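You operate a simulated robot arm through the tools that you are given. There is no shell and no other tool. Be economical: measure what you need, move in short steps, check, and stop when the job is done.

You run a simulated robot arm. Do the job below in one go: nothing can be reset, and whatever is moved stays where it is left.

JOB
Join the washer to its water again and try it on Cotton.
Fine: push the blue coupler home on the tap spout, then open the inlet tap, then put the red lever on, then press start once and watch till it ends; no drip.

The check looks at the end state, three seconds after you hand in, the way a careful person would. Anything else that was tipped, shoved, dropped, spilled or broken makes it a failure.

ROBOT AND FRAMES
A 6-joint arm with a two-finger parallel gripper on a trunk, on a base that drives. Base frame: it is fixed to the floor where the robot stands at the start and does not move with it; the origin is under the middle of the robot, x ahead of it, y to its left, z up. Units: m, degrees, N and s.
With the tool pointing down near the work surface it reaches from about 0.28 to 0.68 m from the robot's upright axis, wherever it stands. Its first joint turns from -166.0 to 166.0 degrees. Places, roughly: inlet tap [0.6, -0.1, 0.7]; red lever [0.6, -0.3, 0.7]; tap spout [0.5, -0.1, 0.4]; washer [0.7, -0.7, 0.4]; washer dial [0.4, -0.7, 0.8]. Payload 4.1 kg.
The TCP is the grasp point between the finger pads, 0.023 m short of the fingertips. In the tool frame z runs along the fingers and y along their closing line. Largest opening 0.094 m; finger width 0.038, thickness 0.01; the body of the gripper, 0.054 by 0.096 m, starts 0.039 m behind the TCP.
Orientation is that of the tool frame in the base frame, as [roll, pitch, yaw] about the fixed x, y, z axes, in that order (R = Rz(yaw) Ry(pitch) Rx(roll)). With the fingers straight down and closing along the base's y, the tool's x points along the base's -x, its y along +y and its z along -z.

CONTROLS
- The arm moves only by the tool jog_arm. Its argument "deltas" is one flat list of numbers, 7 for each row, row after row: the shift along the base's x, y, z in mm, then the turn, a rotation vector about the base's x, y, z in rad, then the gripper command, from -1 (shut) to 1 (fully open), values between in proportion. In form: [dx, dy, dz, rx, ry, rz, jaw, dx, dy, dz, rx, ry, rz, jaw, ...]. A call has 1 to 8 rows; each row is the pose to reach, as a shift and turn from the pose commanded when the call began. Each row takes 0.2 s and may step no farther than 0.05 m and 8.6 degrees from the row before; otherwise, or with a gripper value out of range, the whole call is refused. Where a pose cannot be reached the arm comes as near as it can. A force on the tool above 50 N (or 10 N above the force at the start of the call, whichever is more), or a blocked arm, ends the call early, and 0.2 s more pass. Each finger travels about 0.045 m/s and halts on what it meets, pressing with about 33 N; the grip force reading is that of the motor and also rises with nothing between the fingers. The clock runs only during rows and for 0.2 s after the last one: add rows that repeat a pose to give the fingers time. It gives the time, the measured TCP pose, the force on the tool (base axes), the opening and the grip force at its end, in the units of the frame above (readings bear some noise), with the torque about the TCP (base axes, N m) and any sound that the robot's microphone picked up.
- Cameras (640 x 400 px; columns grow to the right, rows downward): "scene" is now at [0.0095, 0.126, 1.4369]; the picture's right is [-0.49, -0.87, 0.00], its down [-0.60, 0.34, -0.72] and it looks along [0.63, -0.35, -0.69] (base axes); focal length 248 px, centre (320, 200). "wrist" rides on the gripper at [0.086, 0.016, -0.075] in the tool frame; the picture's right is [-0.18, 0.98, 0.00], its down [-0.58, -0.11, -0.81] and it looks along [-0.79, -0.15, 0.59] (tool axes); focal length 243 px, centre (320, 200). There is no depth. A picture from a camera that has moved, and an enlarged one, comes with that camera's place and axes in the base frame and with its lens.
- capture(camera): a new picture of that camera. The clock stands still meanwhile.
- slide_trunk(by): slides the trunk up (or, below 0, down) by that many m; the arm and the scene camera ride with it, the base frame stays. It gives what a move gives, with no picture.
- drive_base(legs): drives the robot by 1 to 6 legs, each [ahead, turn to the left] in m and degrees, along the robot's own axes; the way and the turn of a leg run together, so that a leg with both is an arc; at most 1.5 m and 180 degrees a leg. The arm and the cameras ride along, it lands a little off, and it stops where it bumps. It gives what a move gives.
- aim_head(pan, tilt): turns the head with the scene camera to pan (to the left, within 155 degrees either way) and tilt (down, from -29 to 69), counted from straight ahead of the robot. It gives what a move gives.
- inspect(camera, box): a new picture of the part [left, top, right, bottom] of that camera's present view, enlarged. The clock stands still meanwhile.
- hand_in(): hands the job in; it is judged then, once.

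Work in short steps. Places have to be worked out from the pictures, the camera data and where the tool is seen: move nearer, look again, correct. Check each grasp and each placing, and mend what went wrong. You have 120 turns and 90 pictures in all, those below and enlarged ones among them. Open the gripper and draw the arm clear of the work before you hand the job in, unless the task says otherwise; then end with one line.

The tools are called by a JSON object that holds its "api" and its "payload". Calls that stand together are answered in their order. jog_arm: Moves the arm, as the interface text tells. Its arguments: {"type":"object","properties":{"deltas":{"type":"array","items":{"type":"number"}}},"required":["deltas"]} The other tools are called the same way: slide_trunk (by) slides the trunk up or down; drive_base (legs) drives the base; aim_head (pan, tilt) turns the head that bears the scene camera; capture (camera) takes a picture; inspect (camera, box) takes an enlarged picture of a part of a camera's view; hand_in () hands the job in.

At the start:

```text
time_s: 0.0
tcp_pos: [0.2437, -0.3556, 1.0691]
ee_rot: [-180.0, 0.1, 180.0]
contact_force: [0.2, 0.1, -0.5]
ft_torque: [0.01, 0.01, 0.01]
opening: 0.094
grip_force: 0.1
trunk travel left (down, up): [-0.4, 0.19]
robot x, y, heading: [0.0029, 0.0024, -0.1]
head pan, tilt: [-29.4, 43.9]
```

scene: 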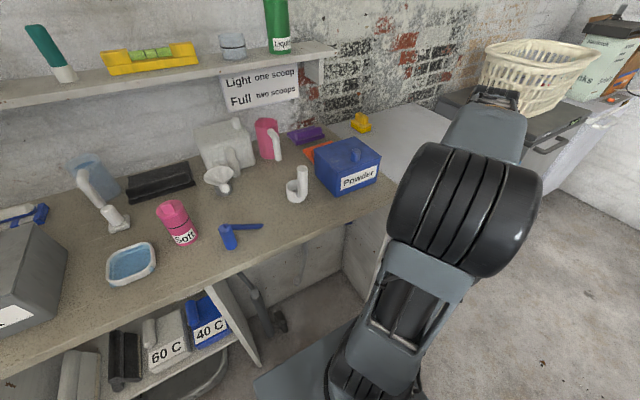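
wrist: 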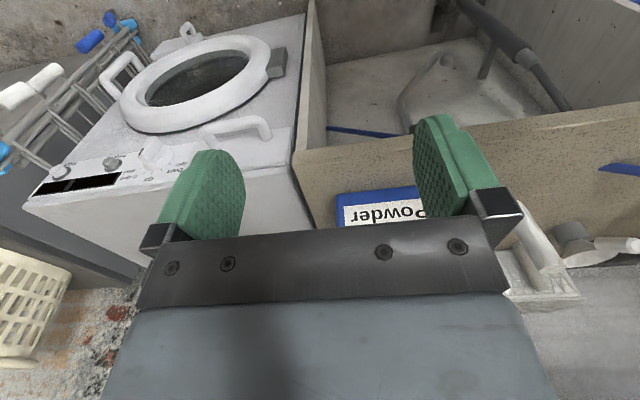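

The first view shows the bench, the washer behind the arm to the right, and the space under the bench. I'll turn the head to look at the tap and washer areas.

{"api": "aim_head", "payload": {"pan": -10, "tilt": 40}}

{"api": "capture", "payload": {"camera": "scene"}}

{"api": "aim_head", "payload": {"pan": -60, "tilt": 40}}

{"api": "capture", "payload": {"camera": "scene"}}

```text
time_s: 0.8
tcp_pos: [0.2417, -0.355, 1.0685]
ee_rot: [179.9, 0.0, -179.9]
contact_force: [0.7, -0.8, -0.5]
ft_torque: [0.02, -0.01, -0.04]
opening: 0.0941
grip_force: 0.1
trunk travel left (down, up): [-0.4, 0.19]
robot x, y, heading: [-0.0018, 0.0024, 0.3]
head pan, tilt: [-10.0, 40.0]
```

```text
87 pictures are left
camera scene: at [0.0217, 0.1515, 1.4426], right [-0.17, -0.98, 0.0], down [-0.63, 0.11, -0.77], along [0.75, -0.13, -0.64], focal length 248 px, centre (320, 200)
```

scene: 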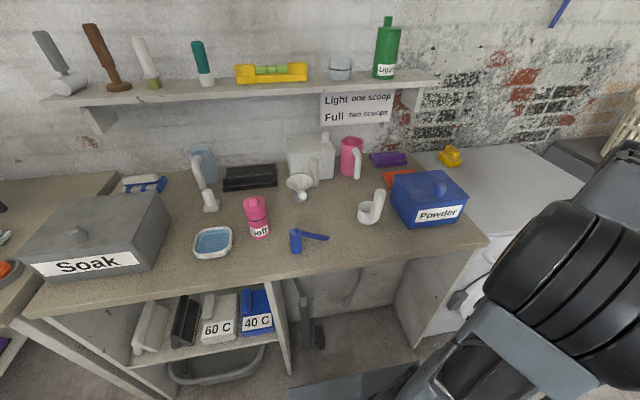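

```text
time_s: 2.0
tcp_pos: [0.2432, -0.3555, 1.0681]
ee_rot: [179.9, -0.1, 180.0]
contact_force: [0.2, -0.9, 0.9]
ft_torque: [0.0, -0.01, -0.02]
opening: 0.094
grip_force: 0.0
trunk travel left (down, up): [-0.4, 0.19]
robot x, y, heading: [0.0025, -0.0, 0.0]
head pan, tilt: [-60.0, 40.0]
```

```text
86 pictures are left
camera scene: at [-0.0195, 0.0928, 1.4426], right [-0.87, -0.5, 0.0], down [-0.32, 0.56, -0.77], along [0.38, -0.66, -0.64], focal length 248 px, centre (320, 200)
```

scene: 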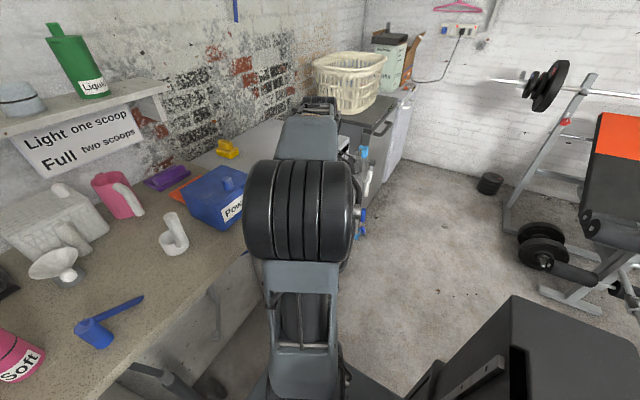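

The tap appears to sit in the knee space under the bench. I'll zoom in there, and look at the arm's side for the washer front.

{"api": "aim_head", "payload": {"pan": -12, "tilt": 60}}

{"api": "capture", "payload": {"camera": "scene"}}

{"api": "inspect", "payload": {"camera": "wrist", "box": [20, 0, 340, 200]}}

{"api": "inspect", "payload": {"camera": "wrist", "box": [320, 0, 640, 200]}}

```text
time_s: 3.2
tcp_pos: [0.2428, -0.3542, 1.0683]
ee_rot: [-180.0, -0.1, 180.0]
contact_force: [-0.7, 0.2, 0.0]
ft_torque: [0.02, -0.03, 0.02]
opening: 0.0939
grip_force: 0.1
trunk travel left (down, up): [-0.4, 0.19]
robot x, y, heading: [-0.0052, 0.0004, -0.1]
head pan, tilt: [-12.0, 60.0]
```

```text
85 pictures are left
camera scene: at [0.0032, 0.1524, 1.4159], right [-0.21, -0.98, 0.0], down [-0.85, 0.18, -0.5], along [0.49, -0.1, -0.87], focal length 248 px, centre (320, 200)
```

scene: 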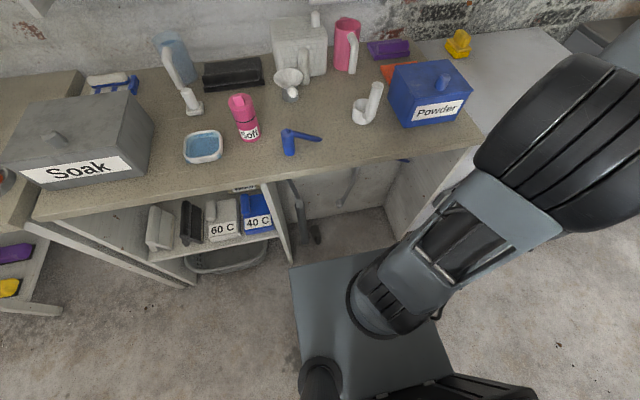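

```text
2.00 times, centred on (180, 100) of wrist
camera zoom: at [0.1572, -0.3364, 1.1414], right [0.18, 0.98, 0.0], down [0.58, -0.11, 0.81], along [0.79, -0.15, -0.59], focal length 485 px, centre (600, 400)
```

zoom: 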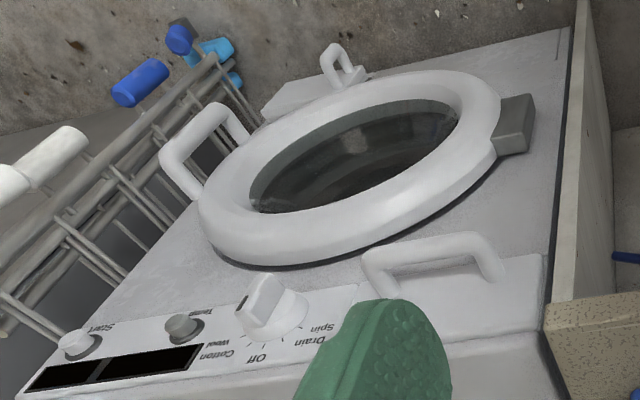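

```text
2.00 times, centred on (480, 100) of wrist
camera zoom: at [0.1572, -0.3364, 1.1414], right [0.18, 0.98, 0.0], down [0.58, -0.11, 0.81], along [0.79, -0.15, -0.59], focal length 485 px, centre (0, 400)
```

zoom: 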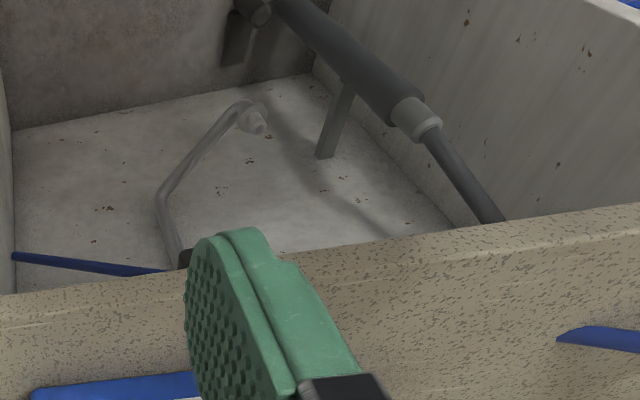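

The washer front faces me and the knee space lies left of it. I want a low frontal view, so I'll check behind before backing up.

{"api": "aim_head", "payload": {"pan": 150, "tilt": 35}}

{"api": "capture", "payload": {"camera": "scene"}}

{"api": "aim_head", "payload": {"pan": -140, "tilt": 35}}

{"api": "capture", "payload": {"camera": "scene"}}

```text
time_s: 5.7
tcp_pos: [0.243, -0.3536, 1.0674]
ee_rot: [-180.0, 0.0, -179.9]
contact_force: [0.3, -1.1, 0.6]
ft_torque: [0.01, 0.02, 0.01]
opening: 0.0942
grip_force: 0.1
trunk travel left (down, up): [-0.4, 0.19]
robot x, y, heading: [-0.0005, -0.0017, 0.0]
head pan, tilt: [150.0, 35.0]
```

```text
82 pictures are left
camera scene: at [-0.1383, 0.2104, 1.4502], right [0.5, 0.87, 0.0], down [0.5, -0.29, -0.82], along [-0.71, 0.41, -0.57], focal length 248 px, centre (320, 200)
```

scene: 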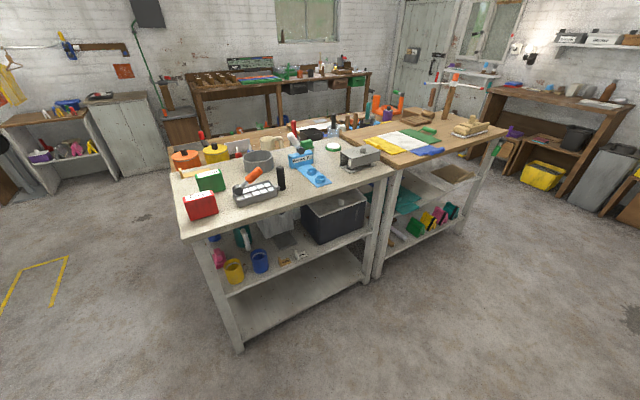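

```text
time_s: 9.6
tcp_pos: [0.2425, -0.3536, 1.0677]
ee_rot: [179.9, 0.0, -180.0]
contact_force: [-0.1, 0.7, 0.5]
ft_torque: [0.04, 0.02, 0.01]
opening: 0.0939
grip_force: 0.1
trunk travel left (down, up): [-0.4, 0.19]
robot x, y, heading: [-0.0014, 0.0011, -0.1]
head pan, tilt: [-140.0, 35.0]
```

```text
81 pictures are left
camera scene: at [-0.1295, 0.1097, 1.4502], right [-0.64, 0.77, 0.0], down [0.44, 0.37, -0.82], along [-0.63, -0.53, -0.57], focal length 248 px, centre (320, 200)
```

scene: 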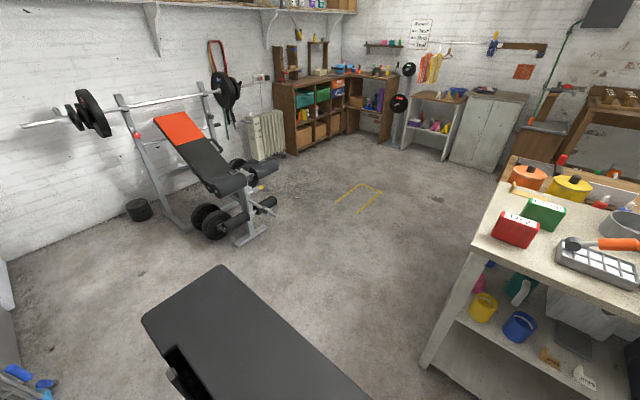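

There is free floor behind until the table at about x −0.9. I'll back up 0.35 m straight, lower the trunk, and look ahead.

{"api": "drive_base", "payload": {"legs": [[-0.35, 0]]}}

{"api": "slide_trunk", "payload": {"by": -0.4}}

{"api": "aim_head", "payload": {"pan": -10, "tilt": 25}}

{"api": "capture", "payload": {"camera": "scene"}}

{"api": "capture", "payload": {"camera": "wrist"}}

```text
time_s: 11.9
tcp_pos: [-0.1067, -0.3533, 1.0675]
ee_rot: [180.0, 0.0, -179.4]
contact_force: [-0.5, 0.3, 0.0]
ft_torque: [-0.04, 0.01, 0.0]
opening: 0.0942
grip_force: 0.0
trunk travel left (down, up): [-0.4, 0.19]
robot x, y, heading: [-0.3537, -0.0011, 0.4]
head pan, tilt: [-140.0, 35.0]
```

```text
time_s: 15.7
tcp_pos: [-0.1057, -0.3546, 0.6681]
ee_rot: [-180.0, 0.0, -179.5]
contact_force: [0.0, 0.2, 1.4]
ft_torque: [0.04, 0.01, 0.0]
opening: 0.094
grip_force: 0.1
trunk travel left (down, up): [0.0, 0.59]
robot x, y, heading: [-0.3521, -0.0042, 0.3]
head pan, tilt: [-140.0, 35.0]
```

```text
time_s: 17.8
tcp_pos: [-0.107, -0.3536, 0.6683]
ee_rot: [-180.0, 0.0, -179.4]
contact_force: [0.1, 0.7, -1.2]
ft_torque: [0.01, 0.03, 0.02]
opening: 0.0938
grip_force: 0.0
trunk travel left (down, up): [0.0, 0.59]
robot x, y, heading: [-0.353, 0.0012, 0.4]
head pan, tilt: [-10.0, 25.0]
```

```text
80 pictures are left
camera scene: at [-0.3263, 0.1489, 1.066], right [-0.16, -0.99, 0.0], down [-0.42, 0.07, -0.91], along [0.89, -0.15, -0.42], focal length 248 px, centre (320, 200)
```

scene: 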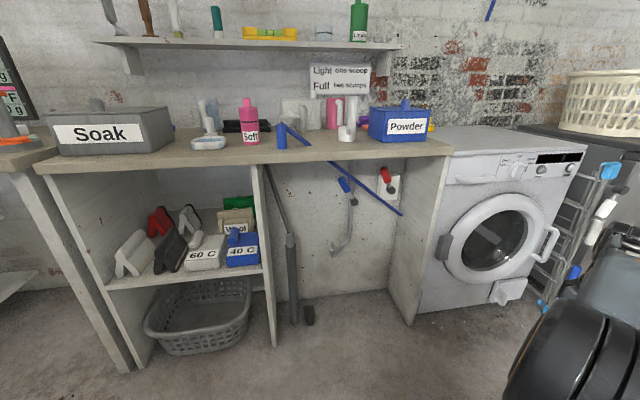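

```text
79 pictures are left
camera wrist: at [-0.1931, -0.3365, 0.7414], right [0.17, 0.98, 0.0], down [0.58, -0.1, 0.81], along [0.79, -0.14, -0.59], focal length 243 px, centre (320, 200)
```

wrist: 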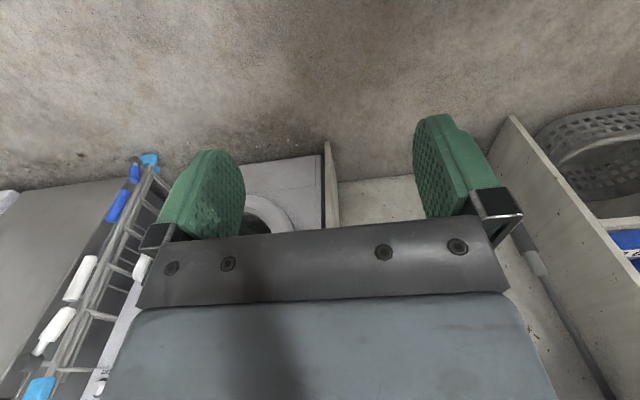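

Now everything is visible. I'll zoom on the tap area and on the washer panel.

{"api": "inspect", "payload": {"camera": "scene", "box": [320, 150, 420, 213]}}

{"api": "inspect", "payload": {"camera": "scene", "box": [270, 150, 430, 330]}}

{"api": "inspect", "payload": {"camera": "scene", "box": [430, 130, 600, 320]}}

{"api": "inspect", "payload": {"camera": "scene", "box": [490, 140, 590, 200]}}

```text
6.35 times, centred on (370, 182) of scene
camera zoom: at [-0.3263, 0.1489, 1.066], right [-0.16, -0.99, 0.0], down [-0.42, 0.07, -0.91], along [0.89, -0.15, -0.42], focal length 1576 px, centre (2, 318)
```

zoom: 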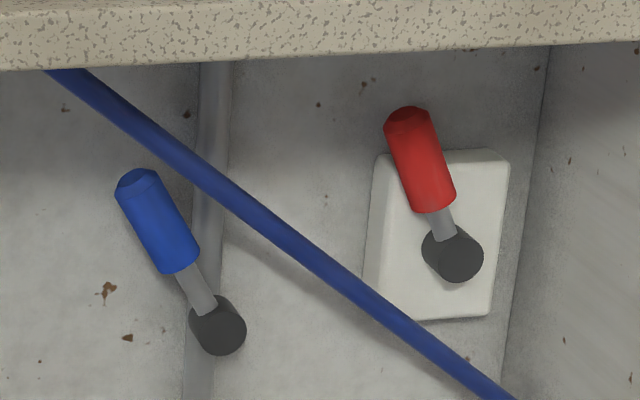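

```text
2.22 times, centred on (350, 240) of scene
camera zoom: at [-0.3263, 0.1489, 1.066], right [-0.16, -0.99, 0.0], down [-0.42, 0.07, -0.91], along [0.89, -0.15, -0.42], focal length 552 px, centre (253, 111)
```

zoom: 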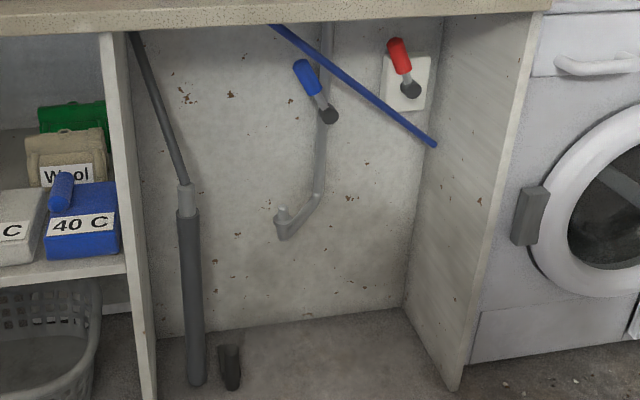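

```text
2.11 times, centred on (515, 225) of scene
camera zoom: at [-0.3263, 0.1489, 1.066], right [-0.16, -0.99, 0.0], down [-0.42, 0.07, -0.91], along [0.89, -0.15, -0.42], focal length 522 px, centre (-90, 147)
```

zoom: 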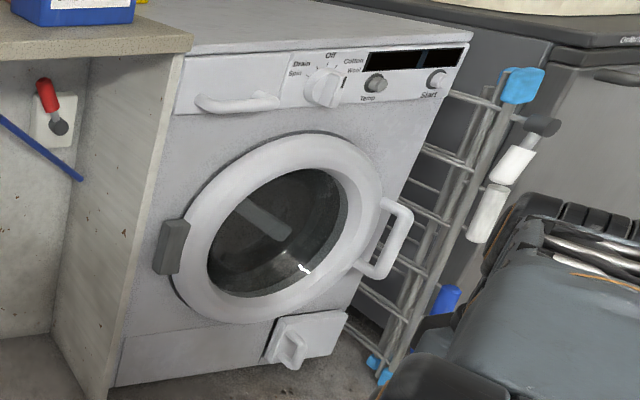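

```text
6.40 times, centred on (540, 170) of scene
camera zoom: at [-0.3263, 0.1489, 1.066], right [-0.16, -0.99, 0.0], down [-0.42, 0.07, -0.91], along [0.89, -0.15, -0.42], focal length 1588 px, centre (-1088, 392)
```

zoom: 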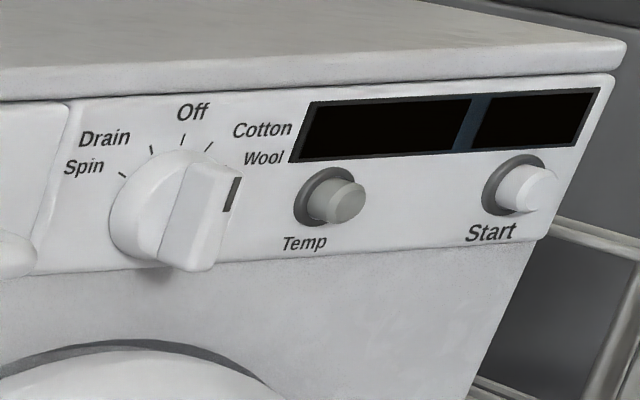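

The spout is the bent grey pipe, and the blue-handled tap and red lever are above it. A blue rod or hose runs along under the bench edge, and I can't see its end. I'll swing the wrist camera to look horizontally under the bench.

{"api": "jog_arm", "payload": {"deltas": [0, 40, -15, 0, -0.12, 0, 1, 0, 80, -30, 0, -0.24, 0, 1, 0, 120, -45, 0, -0.36, 0, 1, 0, 160, -60, 0, -0.48, 0, 1, 0, 200, -80, 0, -0.6, 0, 1, 0, 200, -80, 0, -0.65, 0, 1]}}

{"api": "capture", "payload": {"camera": "wrist"}}

```text
time_s: 19.2
tcp_pos: [-0.0991, -0.1691, 0.6001]
ee_rot: [180.0, 37.2, -179.4]
contact_force: [0.6, 0.7, -0.7]
ft_torque: [0.01, 0.0, 0.0]
opening: 0.0939
grip_force: 0.0
out of reach, approached as far as the arm can: row 5, 6
trunk travel left (down, up): [0.0, 0.59]
robot x, y, heading: [-0.3565, 0.0027, 0.8]
head pan, tilt: [-10.0, 25.0]
```

```text
74 pictures are left
camera wrist: at [-0.213, -0.1518, 0.6064], right [0.14, 0.98, 0.11], down [-0.02, -0.11, 0.99], along [0.99, -0.14, 0.01], focal length 243 px, centre (320, 200)
```

wrist: 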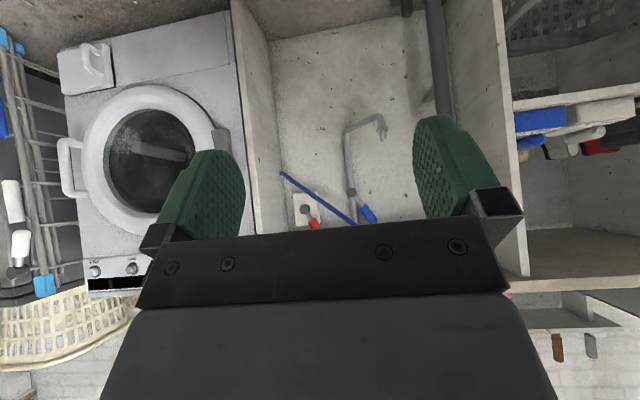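

The gripper hides the rod's upper end. I'll lower the arm and tilt further up so the view goes up under the bench.

{"api": "jog_arm", "payload": {"deltas": [30, 15, -40, 0, -0.12, 0, 1, 60, 30, -80, 0, -0.24, 0, 1, 90, 45, -120, 0, -0.36, 0, 1, 100, 60, -160, 0, -0.45, 0, 1, 100, 60, -180, 0, -0.45, 0, 1]}}

{"api": "capture", "payload": {"camera": "wrist"}}

```text
refused: row 1 steps farther than a row can; nothing moved
```

```text
73 pictures are left
camera wrist: at [-0.213, -0.1518, 0.6064], right [0.14, 0.98, 0.11], down [-0.02, -0.11, 0.99], along [0.99, -0.14, 0.01], focal length 243 px, centre (320, 200)
```

wrist: 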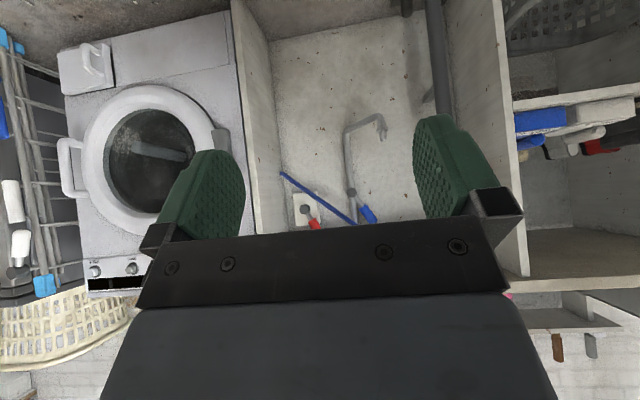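

The first step was slightly too large, so I'll send it again with smaller steps.

{"api": "jog_arm", "payload": {"deltas": [20, 10, -25, 0, -0.1, 0, 1, 40, 20, -50, 0, -0.2, 0, 1, 60, 30, -75, 0, -0.3, 0, 1, 80, 40, -100, 0, -0.4, 0, 1, 90, 50, -130, 0, -0.45, 0, 1, 90, 50, -160, 0, -0.45, 0, 1]}}

{"api": "capture", "payload": {"camera": "wrist"}}

```text
time_s: 20.6
tcp_pos: [0.0457, -0.1738, 0.4351]
ee_rot: [-178.9, 63.1, -178.7]
contact_force: [-1.0, 0.0, 0.2]
ft_torque: [0.01, -0.02, 0.0]
opening: 0.0942
grip_force: 0.0
out of reach, approached as far as the arm can: row 1, 2, 3, 4, 5, 6
trunk travel left (down, up): [0.0, 0.59]
robot x, y, heading: [-0.356, -0.0005, 0.5]
head pan, tilt: [-10.0, 25.0]
```

```text
72 pictures are left
camera wrist: at [-0.0601, -0.1573, 0.3905], right [0.08, 0.98, 0.16], down [-0.46, -0.1, 0.88], along [0.89, -0.14, 0.44], focal length 243 px, centre (320, 200)
```

wrist: 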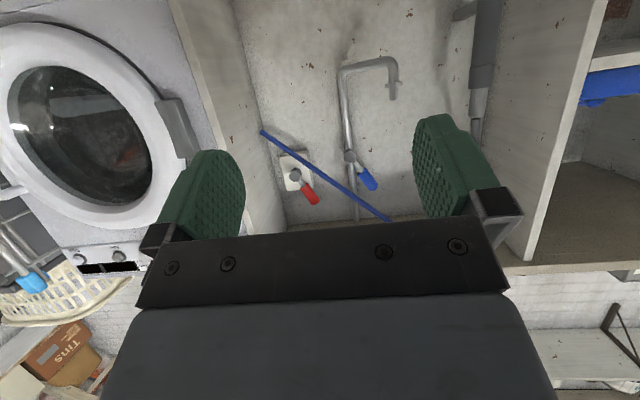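

The rod's far end is near (390, 220); I'll zoom there.

{"api": "inspect", "payload": {"camera": "wrist", "box": [240, 40, 440, 240]}}

{"api": "inspect", "payload": {"camera": "scene", "box": [270, 110, 340, 180]}}

```text
2.00 times, centred on (340, 140) of wrist
camera zoom: at [-0.0601, -0.1573, 0.3905], right [0.08, 0.98, 0.16], down [-0.46, -0.1, 0.88], along [0.89, -0.14, 0.44], focal length 485 px, centre (280, 320)
```

zoom: 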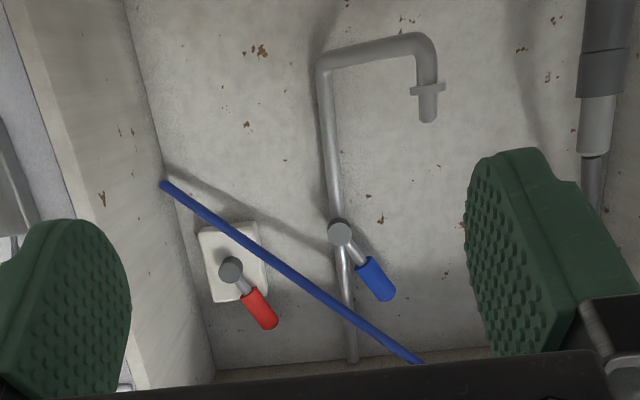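

```text
5.71 times, centred on (305, 145) of scene
camera zoom: at [-0.3264, 0.149, 1.066], right [-0.16, -0.99, 0.0], down [-0.42, 0.07, -0.91], along [0.89, -0.15, -0.42], focal length 1418 px, centre (406, 514)
```

zoom: 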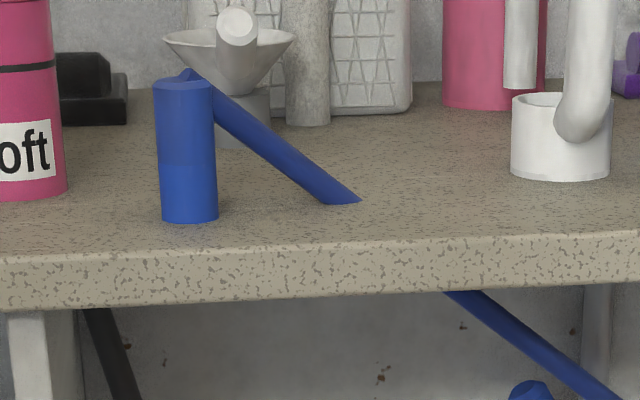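

The blue hose is drawn straight through the bench, and the coupler is the upright blue cylinder standing on it, at about (0.47, 0.14). It is about 33 mm across and 72 mm tall, on a bench top at z≈0.885. The spout nozzle points up. I'll raise the trunk and line the arm up with the coupler, with the fingers about 45° down.

{"api": "slide_trunk", "payload": {"by": 0.45}}

{"api": "jog_arm", "payload": {"deltas": [0, 30, 10, 0, 0.08, 0, 1, 0, 60, 25, 0, 0.16, 0, 1, 0, 95, 40, 0, 0.24, 0, 1, 0, 130, 55, 0, 0.3, 0, 1, 0, 165, 70, 0, 0.3, 0, 1, 0, 200, 80, 0, 0.3, 0, 1, 0, 235, 90, 0, 0.3, 0, 1, 0, 270, 100, 0, 0.3, 0, 1]}}

```text
refused: 0.45 is not a number from -0.4 to 0.4
```

```text
time_s: 22.4
tcp_pos: [0.0771, -0.009, 0.5391]
ee_rot: [-179.4, 45.8, -179.3]
contact_force: [0.5, 0.6, 0.1]
ft_torque: [-0.02, 0.01, 0.03]
opening: 0.0942
grip_force: 0.0
out of reach, approached as far as the arm can: row 1, 2, 3, 4, 5, 6, 7, 8
trunk travel left (down, up): [0.0, 0.59]
robot x, y, heading: [-0.3541, 0.0025, 0.5]
head pan, tilt: [-10.0, 25.0]
```

The trunk slide is limited to 0.4 per call, and the commanded pose was too close to the robot's axis. I'll raise by 0.4, then correct.

{"api": "slide_trunk", "payload": {"by": 0.4}}

{"api": "jog_arm", "payload": {"deltas": [20, 30, 10, 0, 0, 0, 1, 40, 60, 20, 0, 0, 0, 1, 60, 90, 30, 0, 0, 0, 1, 80, 120, 40, 0, 0, 0, 1, 80, 120, 40, 0, 0, 0, 1]}}

```text
time_s: 26.3
tcp_pos: [0.0778, -0.0087, 0.9387]
ee_rot: [-179.4, 45.8, -179.1]
contact_force: [-0.3, -0.1, -0.6]
ft_torque: [-0.03, 0.0, -0.02]
opening: 0.0941
grip_force: 0.0
trunk travel left (down, up): [-0.4, 0.19]
robot x, y, heading: [-0.3541, -0.0007, 0.7]
head pan, tilt: [-10.0, 25.0]
```

```text
time_s: 27.5
tcp_pos: [0.1568, 0.1127, 0.9781]
ee_rot: [-179.4, 45.8, -179.3]
contact_force: [-0.2, 0.2, -0.9]
ft_torque: [0.03, 0.0, 0.01]
opening: 0.094
grip_force: 0.1
out of reach, approached as far as the arm can: row 1, 2
trunk travel left (down, up): [-0.4, 0.19]
robot x, y, heading: [-0.351, -0.0024, 0.4]
head pan, tilt: [-10.0, 25.0]
```

The arm is now free and reachable. I'll drive ahead 0.2 m and look at the coupler with both cameras.

{"api": "drive_base", "payload": {"legs": [[0.2, 0]]}}

{"api": "aim_head", "payload": {"pan": 0, "tilt": 50}}

{"api": "capture", "payload": {"camera": "scene"}}

{"api": "capture", "payload": {"camera": "wrist"}}

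```text
time_s: 29.1
tcp_pos: [0.3602, 0.1174, 0.9785]
ee_rot: [-179.4, 45.9, -179.0]
contact_force: [0.7, -0.9, -0.1]
ft_torque: [0.0, 0.0, -0.01]
opening: 0.0942
grip_force: 0.1
trunk travel left (down, up): [-0.4, 0.19]
robot x, y, heading: [-0.1465, 0.0041, 1.1]
head pan, tilt: [-10.0, 25.0]
```

```text
time_s: 30.0
tcp_pos: [0.3605, 0.1167, 0.9782]
ee_rot: [-179.3, 45.8, -179.0]
contact_force: [1.1, 0.9, 0.2]
ft_torque: [0.01, 0.02, 0.0]
opening: 0.0942
grip_force: 0.1
trunk travel left (down, up): [-0.4, 0.19]
robot x, y, heading: [-0.1526, 0.0025, 1.3]
head pan, tilt: [0.0, 50.0]
```

```text
69 pictures are left
camera scene: at [-0.1376, 0.1675, 1.4285], right [0.01, -1.0, 0.0], down [-0.77, -0.01, -0.64], along [0.64, 0.01, -0.77], focal length 248 px, centre (320, 200)
```

scene: 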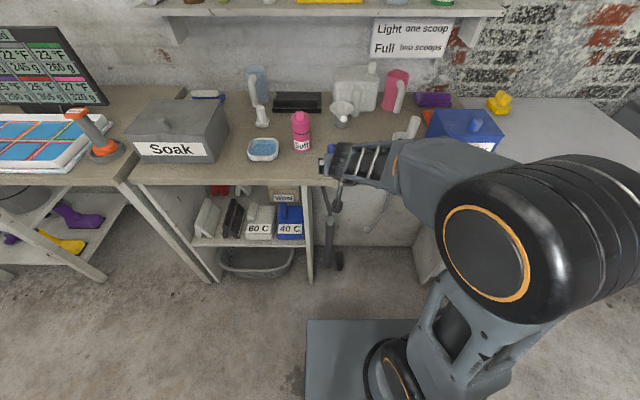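

```text
68 pictures are left
camera wrist: at [0.2464, 0.1335, 0.9672], right [0.12, 0.99, 0.13], down [-0.17, -0.1, 0.98], along [0.98, -0.14, 0.16], focal length 243 px, centre (320, 200)
```

wrist: 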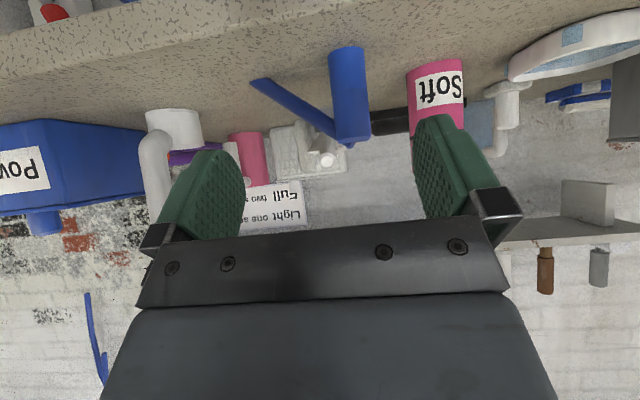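

The coupler is at about (0.46, 0.14), with the Soft bottle close behind on its left, so I'll use a 70 mm opening. I'll align at z≈0.93 and move in.

{"api": "jog_arm", "payload": {"deltas": [0, 12, -24, 0, 0, 0, 0.49, 0, 24, -48, 0, 0, 0, 0.49, 30, 24, -48, 0, 0, 0, 0.49, 60, 24, -48, 0, 0, 0, 0.49, 60, 24, -48, 0, 0, 0, 0.49]}}

{"api": "capture", "payload": {"camera": "wrist"}}

```text
time_s: 31.2
tcp_pos: [0.4211, 0.142, 0.9314]
ee_rot: [-179.5, 45.8, -178.9]
contact_force: [0.2, -0.2, 0.1]
ft_torque: [-0.01, -0.01, -0.04]
opening: 0.07
grip_force: 0.1
trunk travel left (down, up): [-0.4, 0.19]
robot x, y, heading: [-0.1484, 0.0032, 0.8]
head pan, tilt: [0.0, 50.0]
```

```text
67 pictures are left
camera wrist: at [0.3076, 0.159, 0.92], right [0.12, 0.99, 0.13], down [-0.17, -0.1, 0.98], along [0.98, -0.14, 0.16], focal length 243 px, centre (320, 200)
```

wrist: 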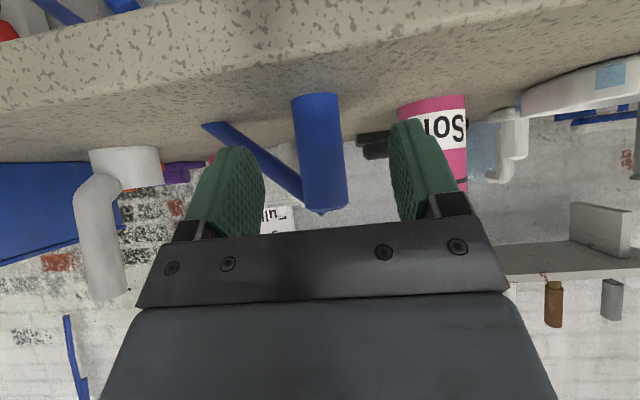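

The coupler is centred between the fingers. I'll move in 37 mm and close.

{"api": "jog_arm", "payload": {"deltas": [20, 0, 0, 0, 0, 0, 0.49, 37, 0, 0, 0, 0, 0, 0.49, 37, 0, 0, 0, 0, 0, 0, 37, 0, 0, 0, 0, 0, -0.5, 37, 0, 0, 0, 0, 0, -1, 37, 0, 0, 0, 0, 0, -1]}}

{"api": "capture", "payload": {"camera": "wrist"}}

```text
time_s: 32.6
tcp_pos: [0.4568, 0.141, 0.9325]
ee_rot: [-179.4, 45.9, -178.9]
contact_force: [0.5, -0.8, 0.3]
ft_torque: [-0.02, -0.05, 0.0]
opening: 0.0306
grip_force: 33.7
trunk travel left (down, up): [-0.4, 0.19]
robot x, y, heading: [-0.1494, 0.0048, 1.0]
head pan, tilt: [0.0, 50.0]
```

```text
66 pictures are left
camera wrist: at [0.3445, 0.158, 0.9203], right [0.12, 0.99, 0.13], down [-0.17, -0.1, 0.98], along [0.98, -0.14, 0.16], focal length 243 px, centre (320, 200)
```

wrist: 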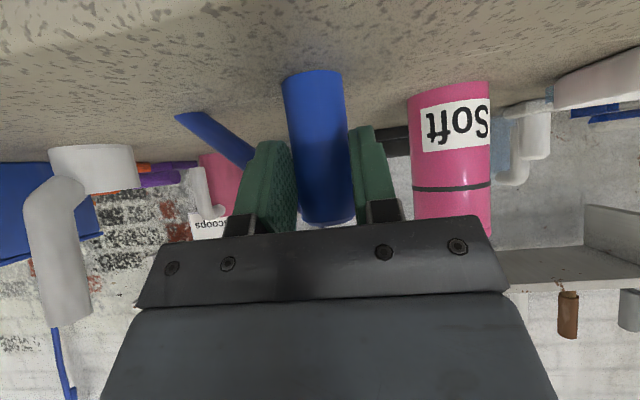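

The coupler is held at an opening of 30.6 mm, with its bottom about 47 mm below the TCP. I'll lift a little and draw it clear of the bench edge.

{"api": "jog_arm", "payload": {"deltas": [0, 0, 20, 0, 0, 0, -1, 0, 0, 45, 0, 0, 0, -1, -40, 0, 45, 0, 0, 0, -1, -80, 0, 45, 0, 0, 0, -1, -80, 0, 45, 0, 0, 0, -1]}}

{"api": "drive_base", "payload": {"legs": [[-0.22, 0]]}}

{"api": "slide_trunk", "payload": {"by": -0.4}}

{"api": "aim_head", "payload": {"pan": -10, "tilt": 35}}

{"api": "capture", "payload": {"camera": "scene"}}

{"api": "capture", "payload": {"camera": "wrist"}}

```text
time_s: 33.8
tcp_pos: [0.3773, 0.1427, 0.9756]
ee_rot: [-179.4, 45.9, -178.8]
contact_force: [-0.3, 0.6, -1.6]
ft_torque: [0.01, 0.03, 0.02]
opening: 0.0306
grip_force: 32.9
trunk travel left (down, up): [-0.4, 0.19]
robot x, y, heading: [-0.148, 0.0012, 0.9]
head pan, tilt: [0.0, 50.0]
```

```text
time_s: 35.5
tcp_pos: [0.157, 0.1395, 0.975]
ee_rot: [-179.4, 45.8, -178.9]
contact_force: [-0.5, 0.7, -1.4]
ft_torque: [-0.01, 0.0, 0.02]
opening: 0.0306
grip_force: 33.2
trunk travel left (down, up): [-0.4, 0.19]
robot x, y, heading: [-0.3687, -0.0033, 0.9]
head pan, tilt: [0.0, 50.0]
```

```text
time_s: 39.3
tcp_pos: [0.158, 0.138, 0.5743]
ee_rot: [-179.4, 45.8, -179.0]
contact_force: [-0.4, -0.7, -0.5]
ft_torque: [-0.04, 0.02, 0.01]
opening: 0.0306
grip_force: 33.6
trunk travel left (down, up): [0.0, 0.59]
robot x, y, heading: [-0.3716, -0.0041, 0.7]
head pan, tilt: [0.0, 50.0]
```

```text
time_s: 40.0
tcp_pos: [0.158, 0.1398, 0.575]
ee_rot: [-179.3, 45.9, -178.9]
contact_force: [-0.2, -0.4, -1.6]
ft_torque: [0.0, 0.03, 0.0]
opening: 0.0303
grip_force: 32.7
trunk travel left (down, up): [0.0, 0.59]
robot x, y, heading: [-0.3697, -0.0055, 1.0]
head pan, tilt: [-10.0, 35.0]
```

```text
65 pictures are left
camera scene: at [-0.347, 0.1491, 1.0501], right [-0.16, -0.99, 0.0], down [-0.57, 0.09, -0.82], along [0.81, -0.13, -0.57], focal length 248 px, centre (320, 200)
```

scene: 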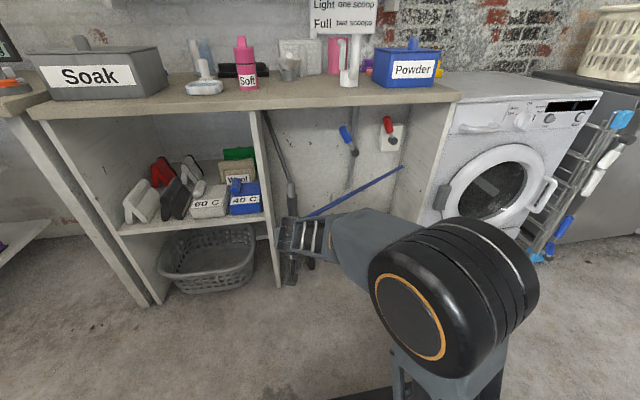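

```text
64 pictures are left
camera wrist: at [0.0443, 0.1556, 0.5641], right [0.12, 0.99, 0.13], down [-0.17, -0.1, 0.98], along [0.98, -0.14, 0.16], focal length 243 px, centre (320, 200)
```

wrist: 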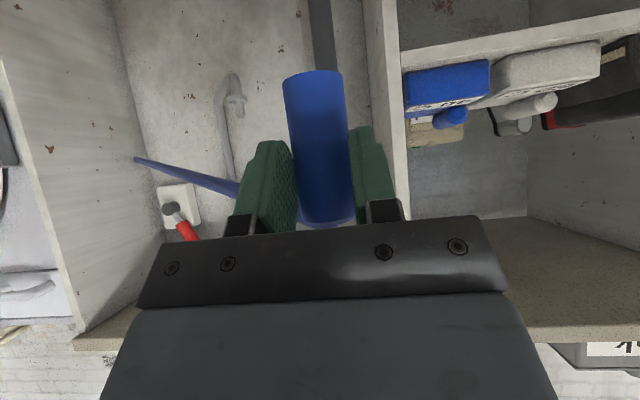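

The hose follows the coupler. I triangulate the spout tip at about (0.52, −0.053, 0.456), with its flange about 30 mm lower. I'll shift sideways to that y while clear of the bench, then look again.

{"api": "jog_arm", "payload": {"deltas": [10, -48, 0, 0, 0, 0, -1, 20, -96, 0, 0, 0, 0, -1, 30, -144, 0, 0, 0, 0, -1, 40, -190, 0, 0, 0, 0, -1, 40, -190, 0, 0, 0, 0, -1]}}

{"api": "drive_base", "payload": {"legs": [[0.17, 0]]}}

{"api": "capture", "payload": {"camera": "wrist"}}

{"api": "capture", "payload": {"camera": "scene"}}

```text
time_s: 41.2
tcp_pos: [0.1898, 0.0057, 0.5794]
ee_rot: [-177.8, 47.9, -179.0]
contact_force: [-0.6, 0.5, -2.3]
ft_torque: [-0.01, 0.02, -0.02]
opening: 0.0305
grip_force: 33.0
out of reach, approached as far as the arm can: row 3, 4, 5
trunk travel left (down, up): [0.0, 0.59]
robot x, y, heading: [-0.3727, -0.0018, 0.9]
head pan, tilt: [-10.0, 35.0]
```

```text
time_s: 42.7
tcp_pos: [0.3606, 0.0082, 0.579]
ee_rot: [-177.9, 47.8, -179.1]
contact_force: [0.3, 0.2, -2.4]
ft_torque: [0.0, 0.05, 0.0]
opening: 0.0306
grip_force: 33.0
trunk travel left (down, up): [0.0, 0.59]
robot x, y, heading: [-0.1987, -0.0003, 1.0]
head pan, tilt: [-10.0, 35.0]
```

```text
63 pictures are left
camera wrist: at [0.2474, 0.0273, 0.5637], right [0.13, 0.98, 0.11], down [-0.21, -0.08, 0.97], along [0.97, -0.15, 0.19], focal length 243 px, centre (320, 200)
```

wrist: 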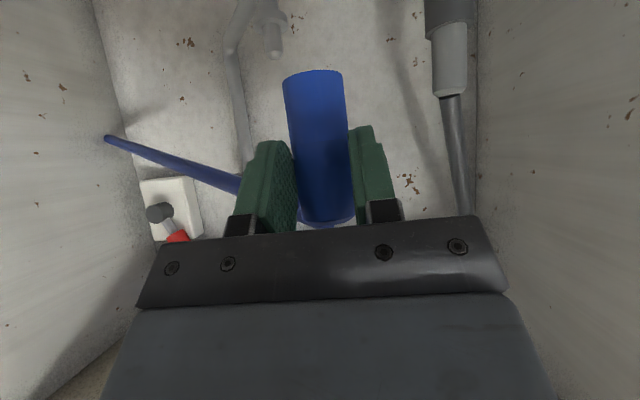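

```text
62 pictures are left
camera scene: at [-0.1763, 0.1514, 1.0502], right [-0.16, -0.99, 0.0], down [-0.57, 0.09, -0.82], along [0.81, -0.13, -0.57], focal length 248 px, centre (320, 200)
```

scene: 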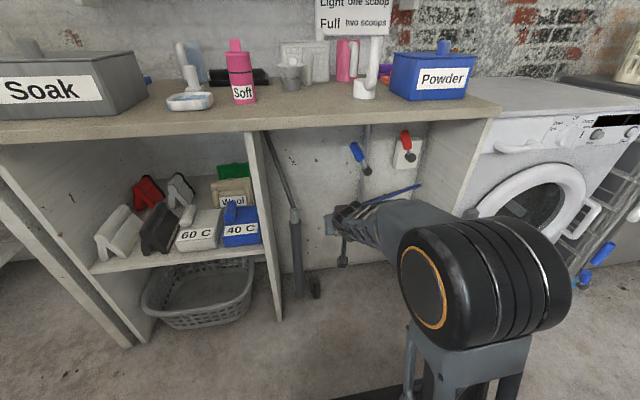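

The new wrist view confirms the spout tip near (0.52, −0.047, 0.461). The arm hit a reach limit at y≈0, so I'll test whether retracting helps.

{"api": "jog_arm", "payload": {"deltas": [-30, -10, 0, 0, 0, 0, -1, -60, -20, 0, 0, 0, 0, -1, -60, -50, 0, 0, 0, 0, -1, -60, -50, 0, 0, 0, 0, -1]}}

```text
time_s: 43.7
tcp_pos: [0.3059, -0.0256, 0.5864]
ee_rot: [-176.5, 50.7, -178.8]
contact_force: [-0.7, 0.5, -1.8]
ft_torque: [0.01, 0.04, 0.02]
opening: 0.0303
grip_force: 33.3
out of reach, approached as far as the arm can: row 3
trunk travel left (down, up): [0.0, 0.59]
robot x, y, heading: [-0.199, 0.0005, 0.9]
head pan, tilt: [-10.0, 35.0]
```

It moved, but the orientation drifted a few degrees. I'll undo the drift in place and see whether it converges.

{"api": "jog_arm", "payload": {"deltas": [0, 0, -10, 0.016, 0.042, 0.02, -1, 0, 0, -20, 0.032, 0.084, 0.039, -1, 0, 0, -20, 0.032, 0.084, 0.039, -1]}}

{"api": "jog_arm", "payload": {"deltas": [20, 0, 0, 0, 0, 0, -1, 40, 0, 0, 0, 0, 0, -1, 40, -20, 0, 0, 0, 0, -1, 40, -20, 0, 0, 0, 0, -1]}}

```text
time_s: 44.5
tcp_pos: [0.3012, -0.0414, 0.5577]
ee_rot: [179.3, 42.9, -178.9]
contact_force: [-0.9, -0.6, -0.8]
ft_torque: [0.01, 0.05, 0.02]
opening: 0.0304
grip_force: 32.8
out of reach, approached as far as the arm can: row 1, 2
trunk travel left (down, up): [0.0, 0.59]
robot x, y, heading: [-0.1998, -0.0032, 0.8]
head pan, tilt: [-10.0, 35.0]
```

```text
time_s: 45.5
tcp_pos: [0.3402, -0.0615, 0.5609]
ee_rot: [179.4, 43.1, -178.8]
contact_force: [0.5, 0.5, -1.1]
ft_torque: [0.01, 0.04, 0.01]
opening: 0.0301
grip_force: 32.9
trunk travel left (down, up): [0.0, 0.59]
robot x, y, heading: [-0.1998, -0.0004, 0.7]
head pan, tilt: [-10.0, 35.0]
```

The arm is reachable again and the orientation is slightly over-corrected. I'll trim it, drive forward 0.11 m with the coupler above spout height, and look.

{"api": "jog_arm", "payload": {"deltas": [0, 0, 0, -0.014, -0.048, -0.014, -1, 0, 0, 0, -0.014, -0.048, -0.014, -1]}}

{"api": "drive_base", "payload": {"legs": [[0.11, 0]]}}

{"api": "capture", "payload": {"camera": "wrist"}}

{"api": "aim_head", "payload": {"pan": -15, "tilt": 50}}

{"api": "capture", "payload": {"camera": "scene"}}

```text
time_s: 46.1
tcp_pos: [0.3407, -0.0629, 0.5587]
ee_rot: [-179.3, 45.8, -178.7]
contact_force: [0.6, 0.0, -0.7]
ft_torque: [0.01, 0.02, -0.01]
opening: 0.0302
grip_force: 33.0
trunk travel left (down, up): [0.0, 0.59]
robot x, y, heading: [-0.1997, -0.0005, 0.8]
head pan, tilt: [-10.0, 35.0]
```

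```text
time_s: 47.3
tcp_pos: [0.4483, -0.0602, 0.56]
ee_rot: [-179.5, 45.8, -178.8]
contact_force: [0.0, 0.0, -2.4]
ft_torque: [-0.02, 0.06, 0.01]
opening: 0.0305
grip_force: 32.9
trunk travel left (down, up): [0.0, 0.59]
robot x, y, heading: [-0.0905, 0.0072, 0.7]
head pan, tilt: [-10.0, 35.0]
```

```text
61 pictures are left
camera wrist: at [0.3355, -0.0453, 0.5479], right [0.12, 0.99, 0.12], down [-0.17, -0.1, 0.98], along [0.98, -0.14, 0.16], focal length 243 px, centre (320, 200)
```

wrist: 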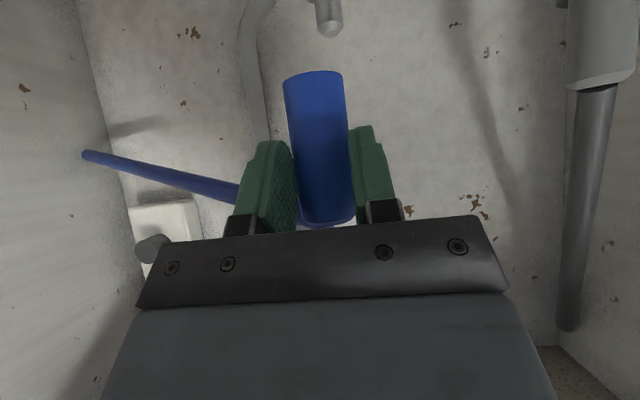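

```text
time_s: 48.1
tcp_pos: [0.4495, -0.0628, 0.5593]
ee_rot: [-179.4, 45.8, -178.8]
contact_force: [0.7, -0.4, -0.9]
ft_torque: [0.02, 0.03, -0.01]
opening: 0.0301
grip_force: 32.7
trunk travel left (down, up): [0.0, 0.59]
robot x, y, heading: [-0.09, -0.0021, 0.6]
head pan, tilt: [-15.0, 50.0]
```

```text
60 pictures are left
camera scene: at [-0.0791, 0.1479, 1.0285], right [-0.25, -0.97, 0.0], down [-0.74, 0.19, -0.64], along [0.62, -0.16, -0.77], focal length 248 px, centre (320, 200)
```

scene: 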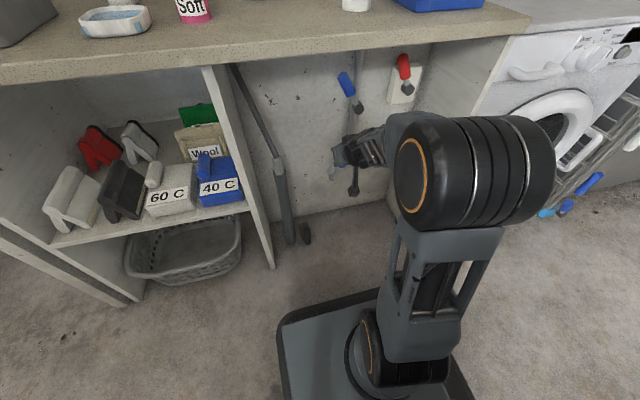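

Spout refined to (0.531, −0.050, 0.458) from three views, and the coupler axis is at about (0.455, −0.057). I'll move +50 mm x and +6 mm y at this height, then look again.

{"api": "jog_arm", "payload": {"deltas": [25, 3, 0, 0, 0, 0, -1, 50, 6, 0, 0, 0, 0, -1, 50, 6, 0, 0, 0, 0, -1]}}

{"api": "inspect", "payload": {"camera": "wrist", "box": [220, 0, 420, 125]}}

{"api": "inspect", "payload": {"camera": "scene", "box": [280, 110, 420, 220]}}

```text
time_s: 48.9
tcp_pos: [0.4987, -0.0569, 0.5598]
ee_rot: [-179.3, 45.8, -178.9]
contact_force: [0.1, 0.2, -1.1]
ft_torque: [-0.01, 0.05, -0.04]
opening: 0.0302
grip_force: 32.5
trunk travel left (down, up): [0.0, 0.59]
robot x, y, heading: [-0.0918, 0.0014, 0.8]
head pan, tilt: [-15.0, 50.0]
```

```text
3.20 times, centred on (320, 62) of wrist
camera zoom: at [0.3853, -0.0401, 0.5486], right [0.12, 0.99, 0.12], down [-0.17, -0.1, 0.98], along [0.98, -0.14, 0.16], focal length 776 px, centre (320, 640)
```

zoom: 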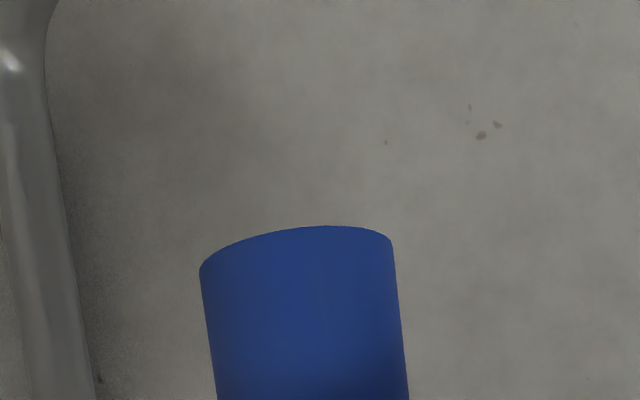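

```text
3.64 times, centred on (350, 165) of scene
camera zoom: at [-0.0792, 0.1478, 1.0285], right [-0.25, -0.97, 0.0], down [-0.74, 0.19, -0.64], along [0.62, -0.16, -0.77], focal length 902 px, centre (211, 327)
```

zoom: 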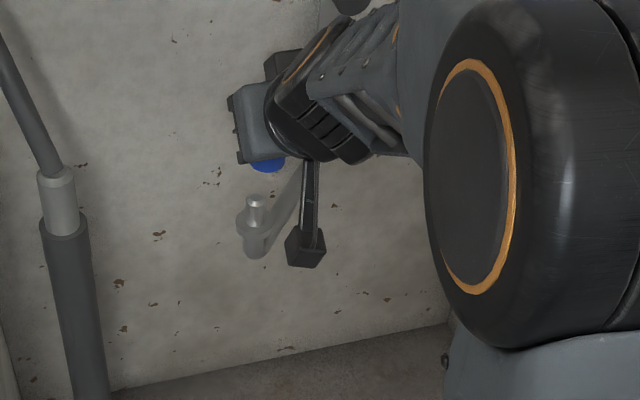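

Both cameras give the remaining offset as 16–26 mm in x and 0–5 mm in y. I'll move part-way and lower to just above the tip for a finer comparison.

{"api": "jog_arm", "payload": {"deltas": [10, 1, -10, 0, 0, 0, -1, 18, 3, -25, 0, 0, 0, -1, 18, 3, -40, 0, 0, 0, -1, 18, 3, -40, 0, 0, 0, -1]}}

{"api": "inspect", "payload": {"camera": "wrist", "box": [220, 0, 420, 125]}}

{"api": "inspect", "payload": {"camera": "scene", "box": [310, 130, 370, 190]}}

```text
time_s: 49.9
tcp_pos: [0.517, -0.0532, 0.5202]
ee_rot: [-179.4, 45.7, -178.8]
contact_force: [-0.5, -0.5, -1.2]
ft_torque: [0.04, 0.05, -0.01]
opening: 0.0305
grip_force: 33.1
trunk travel left (down, up): [0.0, 0.59]
robot x, y, heading: [-0.0866, 0.0055, 0.7]
head pan, tilt: [-15.0, 50.0]
```

```text
3.20 times, centred on (320, 62) of wrist
camera zoom: at [0.4035, -0.0369, 0.5084], right [0.12, 0.99, 0.12], down [-0.17, -0.1, 0.98], along [0.98, -0.14, 0.16], focal length 776 px, centre (320, 640)
```

zoom: 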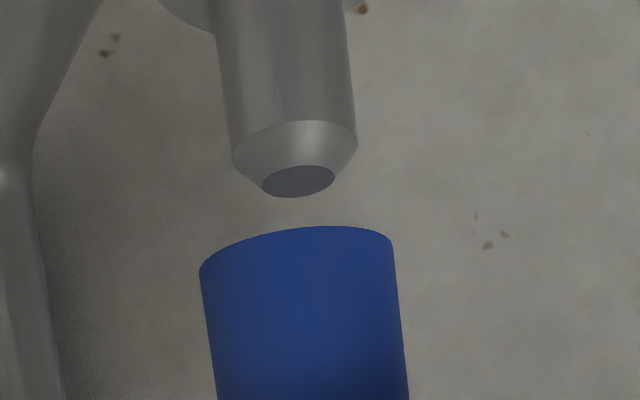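

```text
6.67 times, centred on (340, 160) of scene
camera zoom: at [-0.0792, 0.1478, 1.0285], right [-0.25, -0.97, 0.0], down [-0.74, 0.19, -0.64], along [0.62, -0.16, -0.77], focal length 1655 px, centre (187, 467)
```

zoom: 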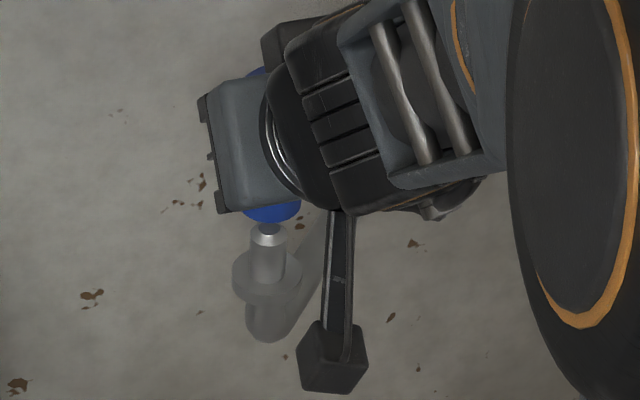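

In y it is aligned to about a millimetre. The x estimates scatter from −12 to +8 mm, so I'll shift the camera 50 mm sideways and measure the spout tip by parallax.

{"api": "jog_arm", "payload": {"deltas": [0, -25, 0, 0, 0, 0, -1, 0, -50, 0, 0, 0, 0, -1, 0, -50, 0, 0, 0, 0, -1]}}

{"api": "inspect", "payload": {"camera": "wrist", "box": [310, 0, 510, 125]}}

```text
time_s: 50.7
tcp_pos: [0.5179, -0.104, 0.5205]
ee_rot: [-179.4, 45.8, -178.8]
contact_force: [0.3, -0.5, -1.9]
ft_torque: [0.0, 0.04, 0.01]
opening: 0.0302
grip_force: 33.5
trunk travel left (down, up): [0.0, 0.59]
robot x, y, heading: [-0.0886, -0.0002, 0.7]
head pan, tilt: [-15.0, 50.0]
```

```text
3.20 times, centred on (410, 62) of wrist
camera zoom: at [0.4043, -0.088, 0.5083], right [0.12, 0.99, 0.12], down [-0.17, -0.1, 0.98], along [0.98, -0.13, 0.16], focal length 776 px, centre (32, 640)
```

zoom: 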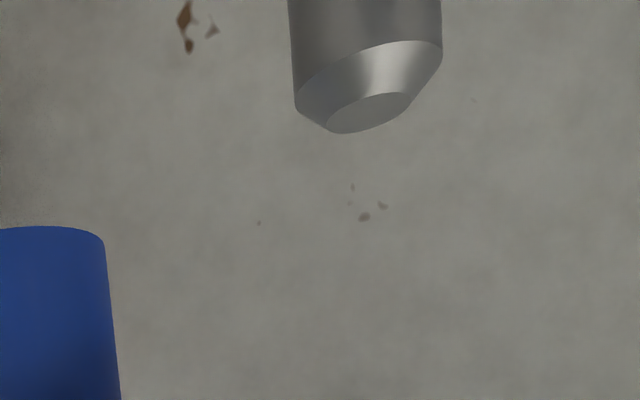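

Parallax gives the spout tip at (0.527, −0.049, 0.460). The coupler axis, corrected for bias, comes out at about (0.536, −0.052) in the earlier pose. I'll return shifted −9.5 mm x and +2.5 mm y, then check.

{"api": "jog_arm", "payload": {"deltas": [-5, 25, 0, 0, 0, 0, -1, -9.5, 52.5, 0, 0, 0, 0, -1, -9.5, 52.5, 0, 0, 0, 0, -1]}}

{"api": "inspect", "payload": {"camera": "wrist", "box": [220, 0, 420, 125]}}

{"api": "inspect", "payload": {"camera": "scene", "box": [330, 145, 370, 185]}}

```text
time_s: 51.5
tcp_pos: [0.5074, -0.0509, 0.5188]
ee_rot: [-179.4, 45.7, -178.7]
contact_force: [-0.3, -0.1, -2.2]
ft_torque: [0.01, 0.02, 0.0]
opening: 0.0302
grip_force: 33.2
trunk travel left (down, up): [0.0, 0.59]
robot x, y, heading: [-0.0912, 0.0004, 0.5]
head pan, tilt: [-15.0, 50.0]
```

```text
3.20 times, centred on (320, 62) of wrist
camera zoom: at [0.3942, -0.0351, 0.5077], right [0.12, 0.99, 0.12], down [-0.17, -0.1, 0.98], along [0.98, -0.13, 0.16], focal length 776 px, centre (320, 640)
```

zoom: 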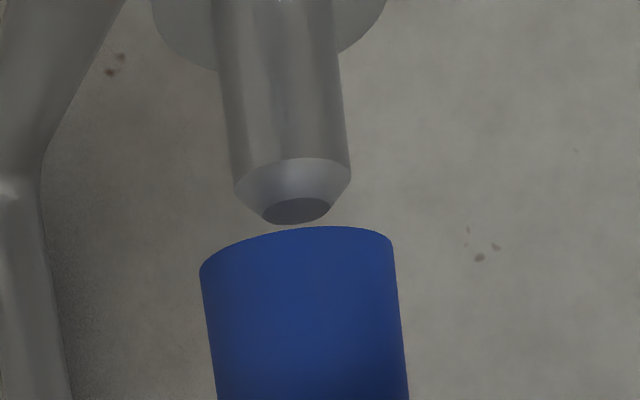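

```text
10.00 times, centred on (350, 165) of scene
camera zoom: at [-0.0792, 0.1478, 1.0285], right [-0.25, -0.97, 0.0], down [-0.74, 0.19, -0.64], along [0.62, -0.16, -0.77], focal length 2482 px, centre (20, 550)
```

zoom: 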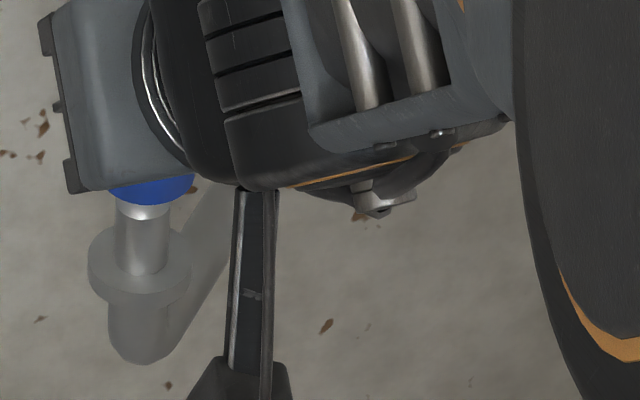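

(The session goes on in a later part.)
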